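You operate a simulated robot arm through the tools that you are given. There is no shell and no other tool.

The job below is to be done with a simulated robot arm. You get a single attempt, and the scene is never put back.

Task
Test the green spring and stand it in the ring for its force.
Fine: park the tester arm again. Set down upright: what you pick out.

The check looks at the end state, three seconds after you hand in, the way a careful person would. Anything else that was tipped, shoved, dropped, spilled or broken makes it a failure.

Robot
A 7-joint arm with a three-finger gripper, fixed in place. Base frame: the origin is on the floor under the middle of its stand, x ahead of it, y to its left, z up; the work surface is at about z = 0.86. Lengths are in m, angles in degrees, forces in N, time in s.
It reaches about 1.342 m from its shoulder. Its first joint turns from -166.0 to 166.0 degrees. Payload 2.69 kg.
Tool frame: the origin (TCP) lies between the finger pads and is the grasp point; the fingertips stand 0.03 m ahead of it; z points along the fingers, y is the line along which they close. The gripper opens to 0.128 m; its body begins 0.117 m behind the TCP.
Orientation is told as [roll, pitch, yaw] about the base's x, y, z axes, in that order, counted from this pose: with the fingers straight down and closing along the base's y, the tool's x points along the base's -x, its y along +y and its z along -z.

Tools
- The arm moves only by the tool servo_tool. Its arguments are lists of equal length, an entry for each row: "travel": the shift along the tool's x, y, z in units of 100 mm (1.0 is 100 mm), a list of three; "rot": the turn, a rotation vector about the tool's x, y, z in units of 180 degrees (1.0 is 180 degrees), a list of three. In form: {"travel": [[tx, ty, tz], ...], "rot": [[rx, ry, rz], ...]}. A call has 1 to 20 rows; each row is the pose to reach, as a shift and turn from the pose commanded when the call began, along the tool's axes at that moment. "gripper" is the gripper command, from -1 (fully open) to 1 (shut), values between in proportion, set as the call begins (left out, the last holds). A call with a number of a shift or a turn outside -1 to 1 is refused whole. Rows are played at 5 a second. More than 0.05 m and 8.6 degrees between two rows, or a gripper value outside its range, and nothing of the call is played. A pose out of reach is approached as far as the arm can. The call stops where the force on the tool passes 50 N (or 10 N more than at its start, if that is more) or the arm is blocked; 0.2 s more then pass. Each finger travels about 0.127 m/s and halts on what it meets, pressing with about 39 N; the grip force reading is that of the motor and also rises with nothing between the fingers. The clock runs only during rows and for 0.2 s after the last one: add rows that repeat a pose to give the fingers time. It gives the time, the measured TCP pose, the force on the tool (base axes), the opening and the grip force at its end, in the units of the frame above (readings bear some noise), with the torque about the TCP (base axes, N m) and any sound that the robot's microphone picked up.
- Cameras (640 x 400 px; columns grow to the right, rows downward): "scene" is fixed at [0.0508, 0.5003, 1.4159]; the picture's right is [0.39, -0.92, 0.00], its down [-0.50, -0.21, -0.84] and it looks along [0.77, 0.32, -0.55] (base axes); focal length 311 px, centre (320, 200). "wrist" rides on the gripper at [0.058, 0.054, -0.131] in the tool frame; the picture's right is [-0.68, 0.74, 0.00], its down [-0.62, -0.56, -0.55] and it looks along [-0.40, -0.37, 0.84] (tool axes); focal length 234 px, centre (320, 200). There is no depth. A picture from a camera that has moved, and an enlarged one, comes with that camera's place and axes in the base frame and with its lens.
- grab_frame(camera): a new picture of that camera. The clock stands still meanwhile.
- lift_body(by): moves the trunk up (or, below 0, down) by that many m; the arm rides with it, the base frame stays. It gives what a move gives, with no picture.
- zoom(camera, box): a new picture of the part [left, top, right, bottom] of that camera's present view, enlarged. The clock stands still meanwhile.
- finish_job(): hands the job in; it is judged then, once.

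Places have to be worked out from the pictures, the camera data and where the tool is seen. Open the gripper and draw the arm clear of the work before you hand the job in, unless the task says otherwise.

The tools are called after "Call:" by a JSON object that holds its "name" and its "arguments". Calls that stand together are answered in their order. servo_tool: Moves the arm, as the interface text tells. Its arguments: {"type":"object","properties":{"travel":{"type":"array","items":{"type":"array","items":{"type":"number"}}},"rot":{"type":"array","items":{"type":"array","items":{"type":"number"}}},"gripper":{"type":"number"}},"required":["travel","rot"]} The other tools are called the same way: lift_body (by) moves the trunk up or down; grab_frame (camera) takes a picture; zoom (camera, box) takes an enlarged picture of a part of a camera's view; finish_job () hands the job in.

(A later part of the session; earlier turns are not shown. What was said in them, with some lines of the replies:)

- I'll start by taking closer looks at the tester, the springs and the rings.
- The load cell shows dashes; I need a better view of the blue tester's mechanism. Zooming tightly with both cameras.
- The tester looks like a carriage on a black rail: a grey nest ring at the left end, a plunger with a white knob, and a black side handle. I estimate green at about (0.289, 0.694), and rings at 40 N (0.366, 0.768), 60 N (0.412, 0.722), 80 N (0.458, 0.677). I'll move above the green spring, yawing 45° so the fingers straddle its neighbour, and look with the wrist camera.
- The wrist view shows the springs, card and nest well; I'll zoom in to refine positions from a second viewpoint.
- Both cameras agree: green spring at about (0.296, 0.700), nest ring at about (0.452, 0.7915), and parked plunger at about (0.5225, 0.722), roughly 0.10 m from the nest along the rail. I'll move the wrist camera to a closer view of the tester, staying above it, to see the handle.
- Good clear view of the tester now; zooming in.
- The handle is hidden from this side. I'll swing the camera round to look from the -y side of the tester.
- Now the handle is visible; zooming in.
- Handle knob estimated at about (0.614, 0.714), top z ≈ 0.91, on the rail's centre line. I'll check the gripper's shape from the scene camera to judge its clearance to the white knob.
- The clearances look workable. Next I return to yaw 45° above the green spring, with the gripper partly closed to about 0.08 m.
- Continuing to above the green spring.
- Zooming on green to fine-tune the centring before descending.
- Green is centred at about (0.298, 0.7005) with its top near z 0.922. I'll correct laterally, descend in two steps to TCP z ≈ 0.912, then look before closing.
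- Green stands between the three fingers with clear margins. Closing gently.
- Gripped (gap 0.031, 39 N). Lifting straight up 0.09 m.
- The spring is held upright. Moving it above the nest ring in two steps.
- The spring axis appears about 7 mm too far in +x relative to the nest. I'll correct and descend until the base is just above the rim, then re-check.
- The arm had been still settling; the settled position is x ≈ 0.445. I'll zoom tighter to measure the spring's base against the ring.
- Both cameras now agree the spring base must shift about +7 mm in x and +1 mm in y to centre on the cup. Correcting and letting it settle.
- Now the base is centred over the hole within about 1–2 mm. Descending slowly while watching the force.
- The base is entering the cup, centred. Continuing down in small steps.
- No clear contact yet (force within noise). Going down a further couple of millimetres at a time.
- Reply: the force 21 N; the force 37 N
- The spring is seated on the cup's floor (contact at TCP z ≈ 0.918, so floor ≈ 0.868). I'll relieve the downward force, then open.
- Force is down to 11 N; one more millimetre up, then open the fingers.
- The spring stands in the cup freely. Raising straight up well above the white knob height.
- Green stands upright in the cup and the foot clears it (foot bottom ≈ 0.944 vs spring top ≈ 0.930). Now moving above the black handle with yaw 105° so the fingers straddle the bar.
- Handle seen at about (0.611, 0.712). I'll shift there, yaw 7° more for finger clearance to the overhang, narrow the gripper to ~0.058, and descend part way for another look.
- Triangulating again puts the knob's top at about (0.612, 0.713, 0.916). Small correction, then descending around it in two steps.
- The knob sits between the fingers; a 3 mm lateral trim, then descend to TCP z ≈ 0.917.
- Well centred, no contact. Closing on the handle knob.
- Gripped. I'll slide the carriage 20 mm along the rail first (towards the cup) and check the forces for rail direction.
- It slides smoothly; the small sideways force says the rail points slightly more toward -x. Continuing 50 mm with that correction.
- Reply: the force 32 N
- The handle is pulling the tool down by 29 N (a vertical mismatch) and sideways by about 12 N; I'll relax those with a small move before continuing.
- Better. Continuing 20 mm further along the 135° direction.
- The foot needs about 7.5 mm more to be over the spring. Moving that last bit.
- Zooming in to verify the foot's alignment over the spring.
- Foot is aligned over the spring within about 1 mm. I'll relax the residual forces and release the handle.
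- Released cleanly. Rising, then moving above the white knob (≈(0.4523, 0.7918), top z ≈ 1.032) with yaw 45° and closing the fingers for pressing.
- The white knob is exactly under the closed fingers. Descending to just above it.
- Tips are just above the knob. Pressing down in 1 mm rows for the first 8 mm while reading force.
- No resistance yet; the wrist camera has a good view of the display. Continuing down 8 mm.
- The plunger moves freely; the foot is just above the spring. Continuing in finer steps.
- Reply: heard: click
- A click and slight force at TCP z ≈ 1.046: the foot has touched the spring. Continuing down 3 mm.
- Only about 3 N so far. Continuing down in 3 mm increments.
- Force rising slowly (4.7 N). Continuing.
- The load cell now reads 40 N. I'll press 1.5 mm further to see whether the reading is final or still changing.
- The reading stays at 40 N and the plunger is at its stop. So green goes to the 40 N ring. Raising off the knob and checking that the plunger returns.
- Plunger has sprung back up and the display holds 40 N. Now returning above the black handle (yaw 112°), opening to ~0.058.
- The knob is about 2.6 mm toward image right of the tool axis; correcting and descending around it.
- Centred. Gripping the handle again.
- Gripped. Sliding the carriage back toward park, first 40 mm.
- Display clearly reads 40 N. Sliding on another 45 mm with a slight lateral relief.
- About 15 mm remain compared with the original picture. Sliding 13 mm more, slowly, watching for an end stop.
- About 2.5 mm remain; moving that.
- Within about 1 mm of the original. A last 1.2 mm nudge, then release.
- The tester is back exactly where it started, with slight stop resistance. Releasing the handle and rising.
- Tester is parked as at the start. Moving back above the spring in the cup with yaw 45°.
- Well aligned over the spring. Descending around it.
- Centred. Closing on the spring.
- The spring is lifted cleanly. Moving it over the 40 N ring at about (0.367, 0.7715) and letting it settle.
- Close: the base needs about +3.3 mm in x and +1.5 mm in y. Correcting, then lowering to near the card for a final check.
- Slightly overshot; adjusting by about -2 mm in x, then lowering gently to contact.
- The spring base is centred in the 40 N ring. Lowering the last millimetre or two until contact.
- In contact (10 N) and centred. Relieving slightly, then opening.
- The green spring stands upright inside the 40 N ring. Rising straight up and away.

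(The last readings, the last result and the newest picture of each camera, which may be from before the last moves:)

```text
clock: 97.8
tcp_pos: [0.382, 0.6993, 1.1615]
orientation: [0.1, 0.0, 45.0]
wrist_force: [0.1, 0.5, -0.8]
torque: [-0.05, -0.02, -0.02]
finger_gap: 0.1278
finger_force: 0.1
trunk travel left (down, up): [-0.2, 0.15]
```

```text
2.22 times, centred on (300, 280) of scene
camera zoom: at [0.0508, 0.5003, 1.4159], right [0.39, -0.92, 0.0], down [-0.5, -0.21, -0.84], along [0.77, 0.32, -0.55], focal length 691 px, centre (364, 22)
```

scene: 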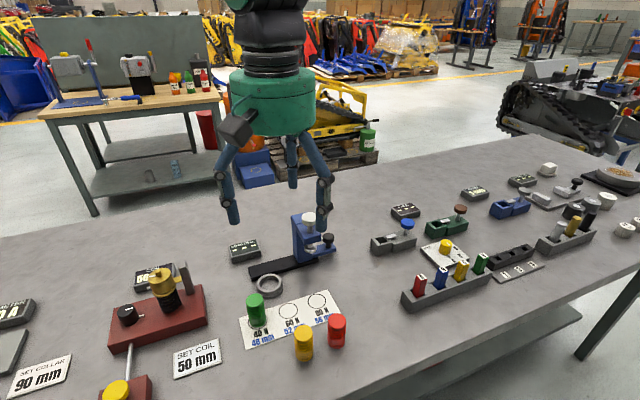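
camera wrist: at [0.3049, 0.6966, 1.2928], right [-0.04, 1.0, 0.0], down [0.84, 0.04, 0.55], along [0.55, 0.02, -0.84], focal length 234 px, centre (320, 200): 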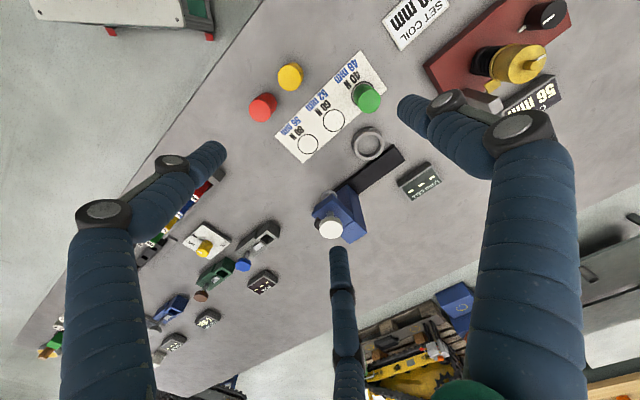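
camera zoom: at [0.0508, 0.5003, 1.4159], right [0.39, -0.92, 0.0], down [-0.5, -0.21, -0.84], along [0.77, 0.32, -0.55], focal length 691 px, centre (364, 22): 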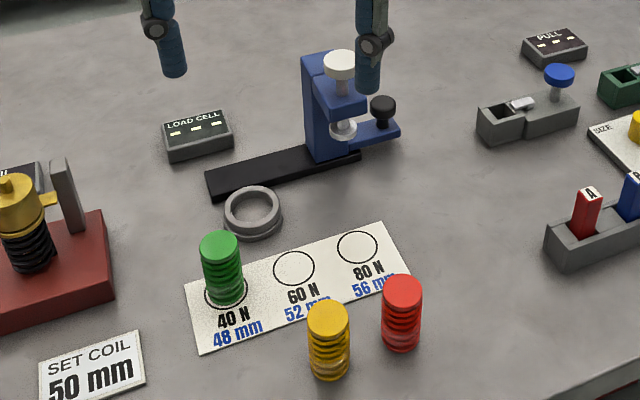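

Everything is in place. I'll draw the arm back near its starting position and take a last check.

Call:
{"name": "servo_tool", "arguments": {"travel": [[0.1, -0.32, -0.32], [0.2, -0.63, -0.63], [0.3, -0.95, -0.95], [0.3, -0.95, -0.95]], "rot": [[0, 0, 0], [0, 0, 0], [0, 0, 0], [0, 0, 0]]}}

Call:
{"name": "grab_frame", "arguments": {"camera": "scene"}}

Call:
{"name": "zoom", "arguments": {"camera": "scene", "box": [220, 265, 300, 345]}}

Call:
{"name": "zoom", "arguments": {"camera": "scene", "box": [210, 190, 370, 290]}}

```text
clock: 98.8
tcp_pos: [0.4283, 0.6109, 1.2609]
orientation: [0.0, 0.0, 44.9]
wrist_force: [0.1, -0.7, 0.2]
torque: [0.02, 0.02, 0.01]
finger_gap: 0.1278
finger_force: 0.0
trunk travel left (down, up): [-0.2, 0.15]
```

```text
taken
```

scene: 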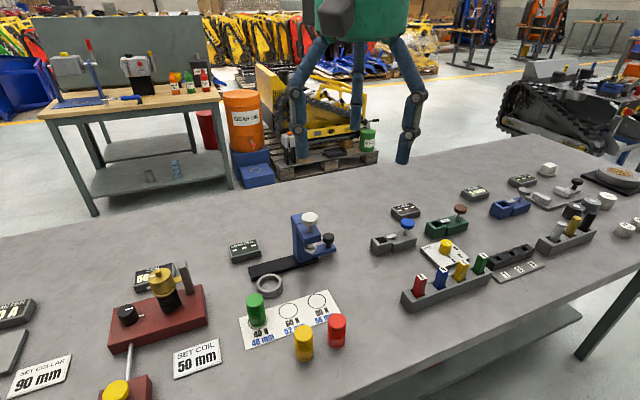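

```text
5.00 times, centred on (260, 305) of scene
camera zoom: at [0.0508, 0.5003, 1.4159], right [0.39, -0.92, 0.0], down [-0.5, -0.21, -0.84], along [0.77, 0.32, -0.55], focal length 1554 px, centre (620, -325)
```

zoom: 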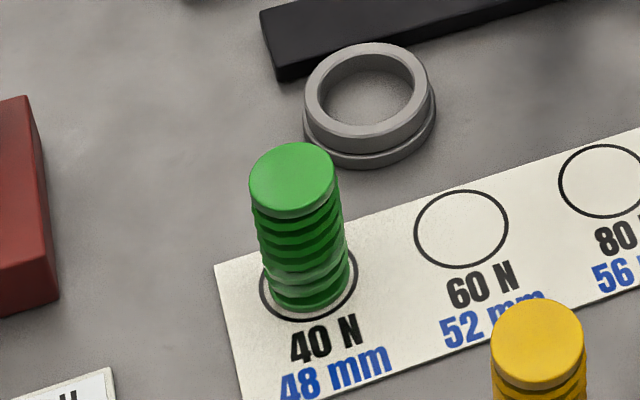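

```text
4.00 times, centred on (290, 240) of scene
camera zoom: at [0.0508, 0.5003, 1.4159], right [0.39, -0.92, 0.0], down [-0.5, -0.21, -0.84], along [0.77, 0.32, -0.55], focal length 1244 px, centre (440, 40)
```

zoom: 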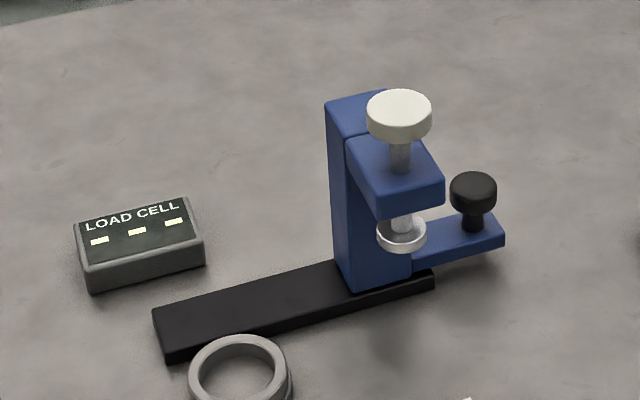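

The green spring measured 40 N and stands upright inside the 40 N ring. The tester arm is parked where it started, nothing else has been disturbed, and the arm is clear with the gripper open. Handing in.

Call:
{"name": "finish_job", "arguments": {}}

```text
The job is handed in.
```

The load cell read 40 N for the green spring. It now stands upright inside the 40 N ring.

- **Test:** With the spring in the tester's cup, I pressed the plunger down to its stop. The reading stayed at 40 N, and the plunger sprang back up when released.
- **Tester arm:** I slid it back to its starting position, and in the last pictures it looks the same as at the start.
- **Everything else:** The yellow and red springs and the other stations looked undisturbed in the last picture. The gripper is open and the arm is back near where it started, clear of the work.

The job is handed in; no result has come back yet.
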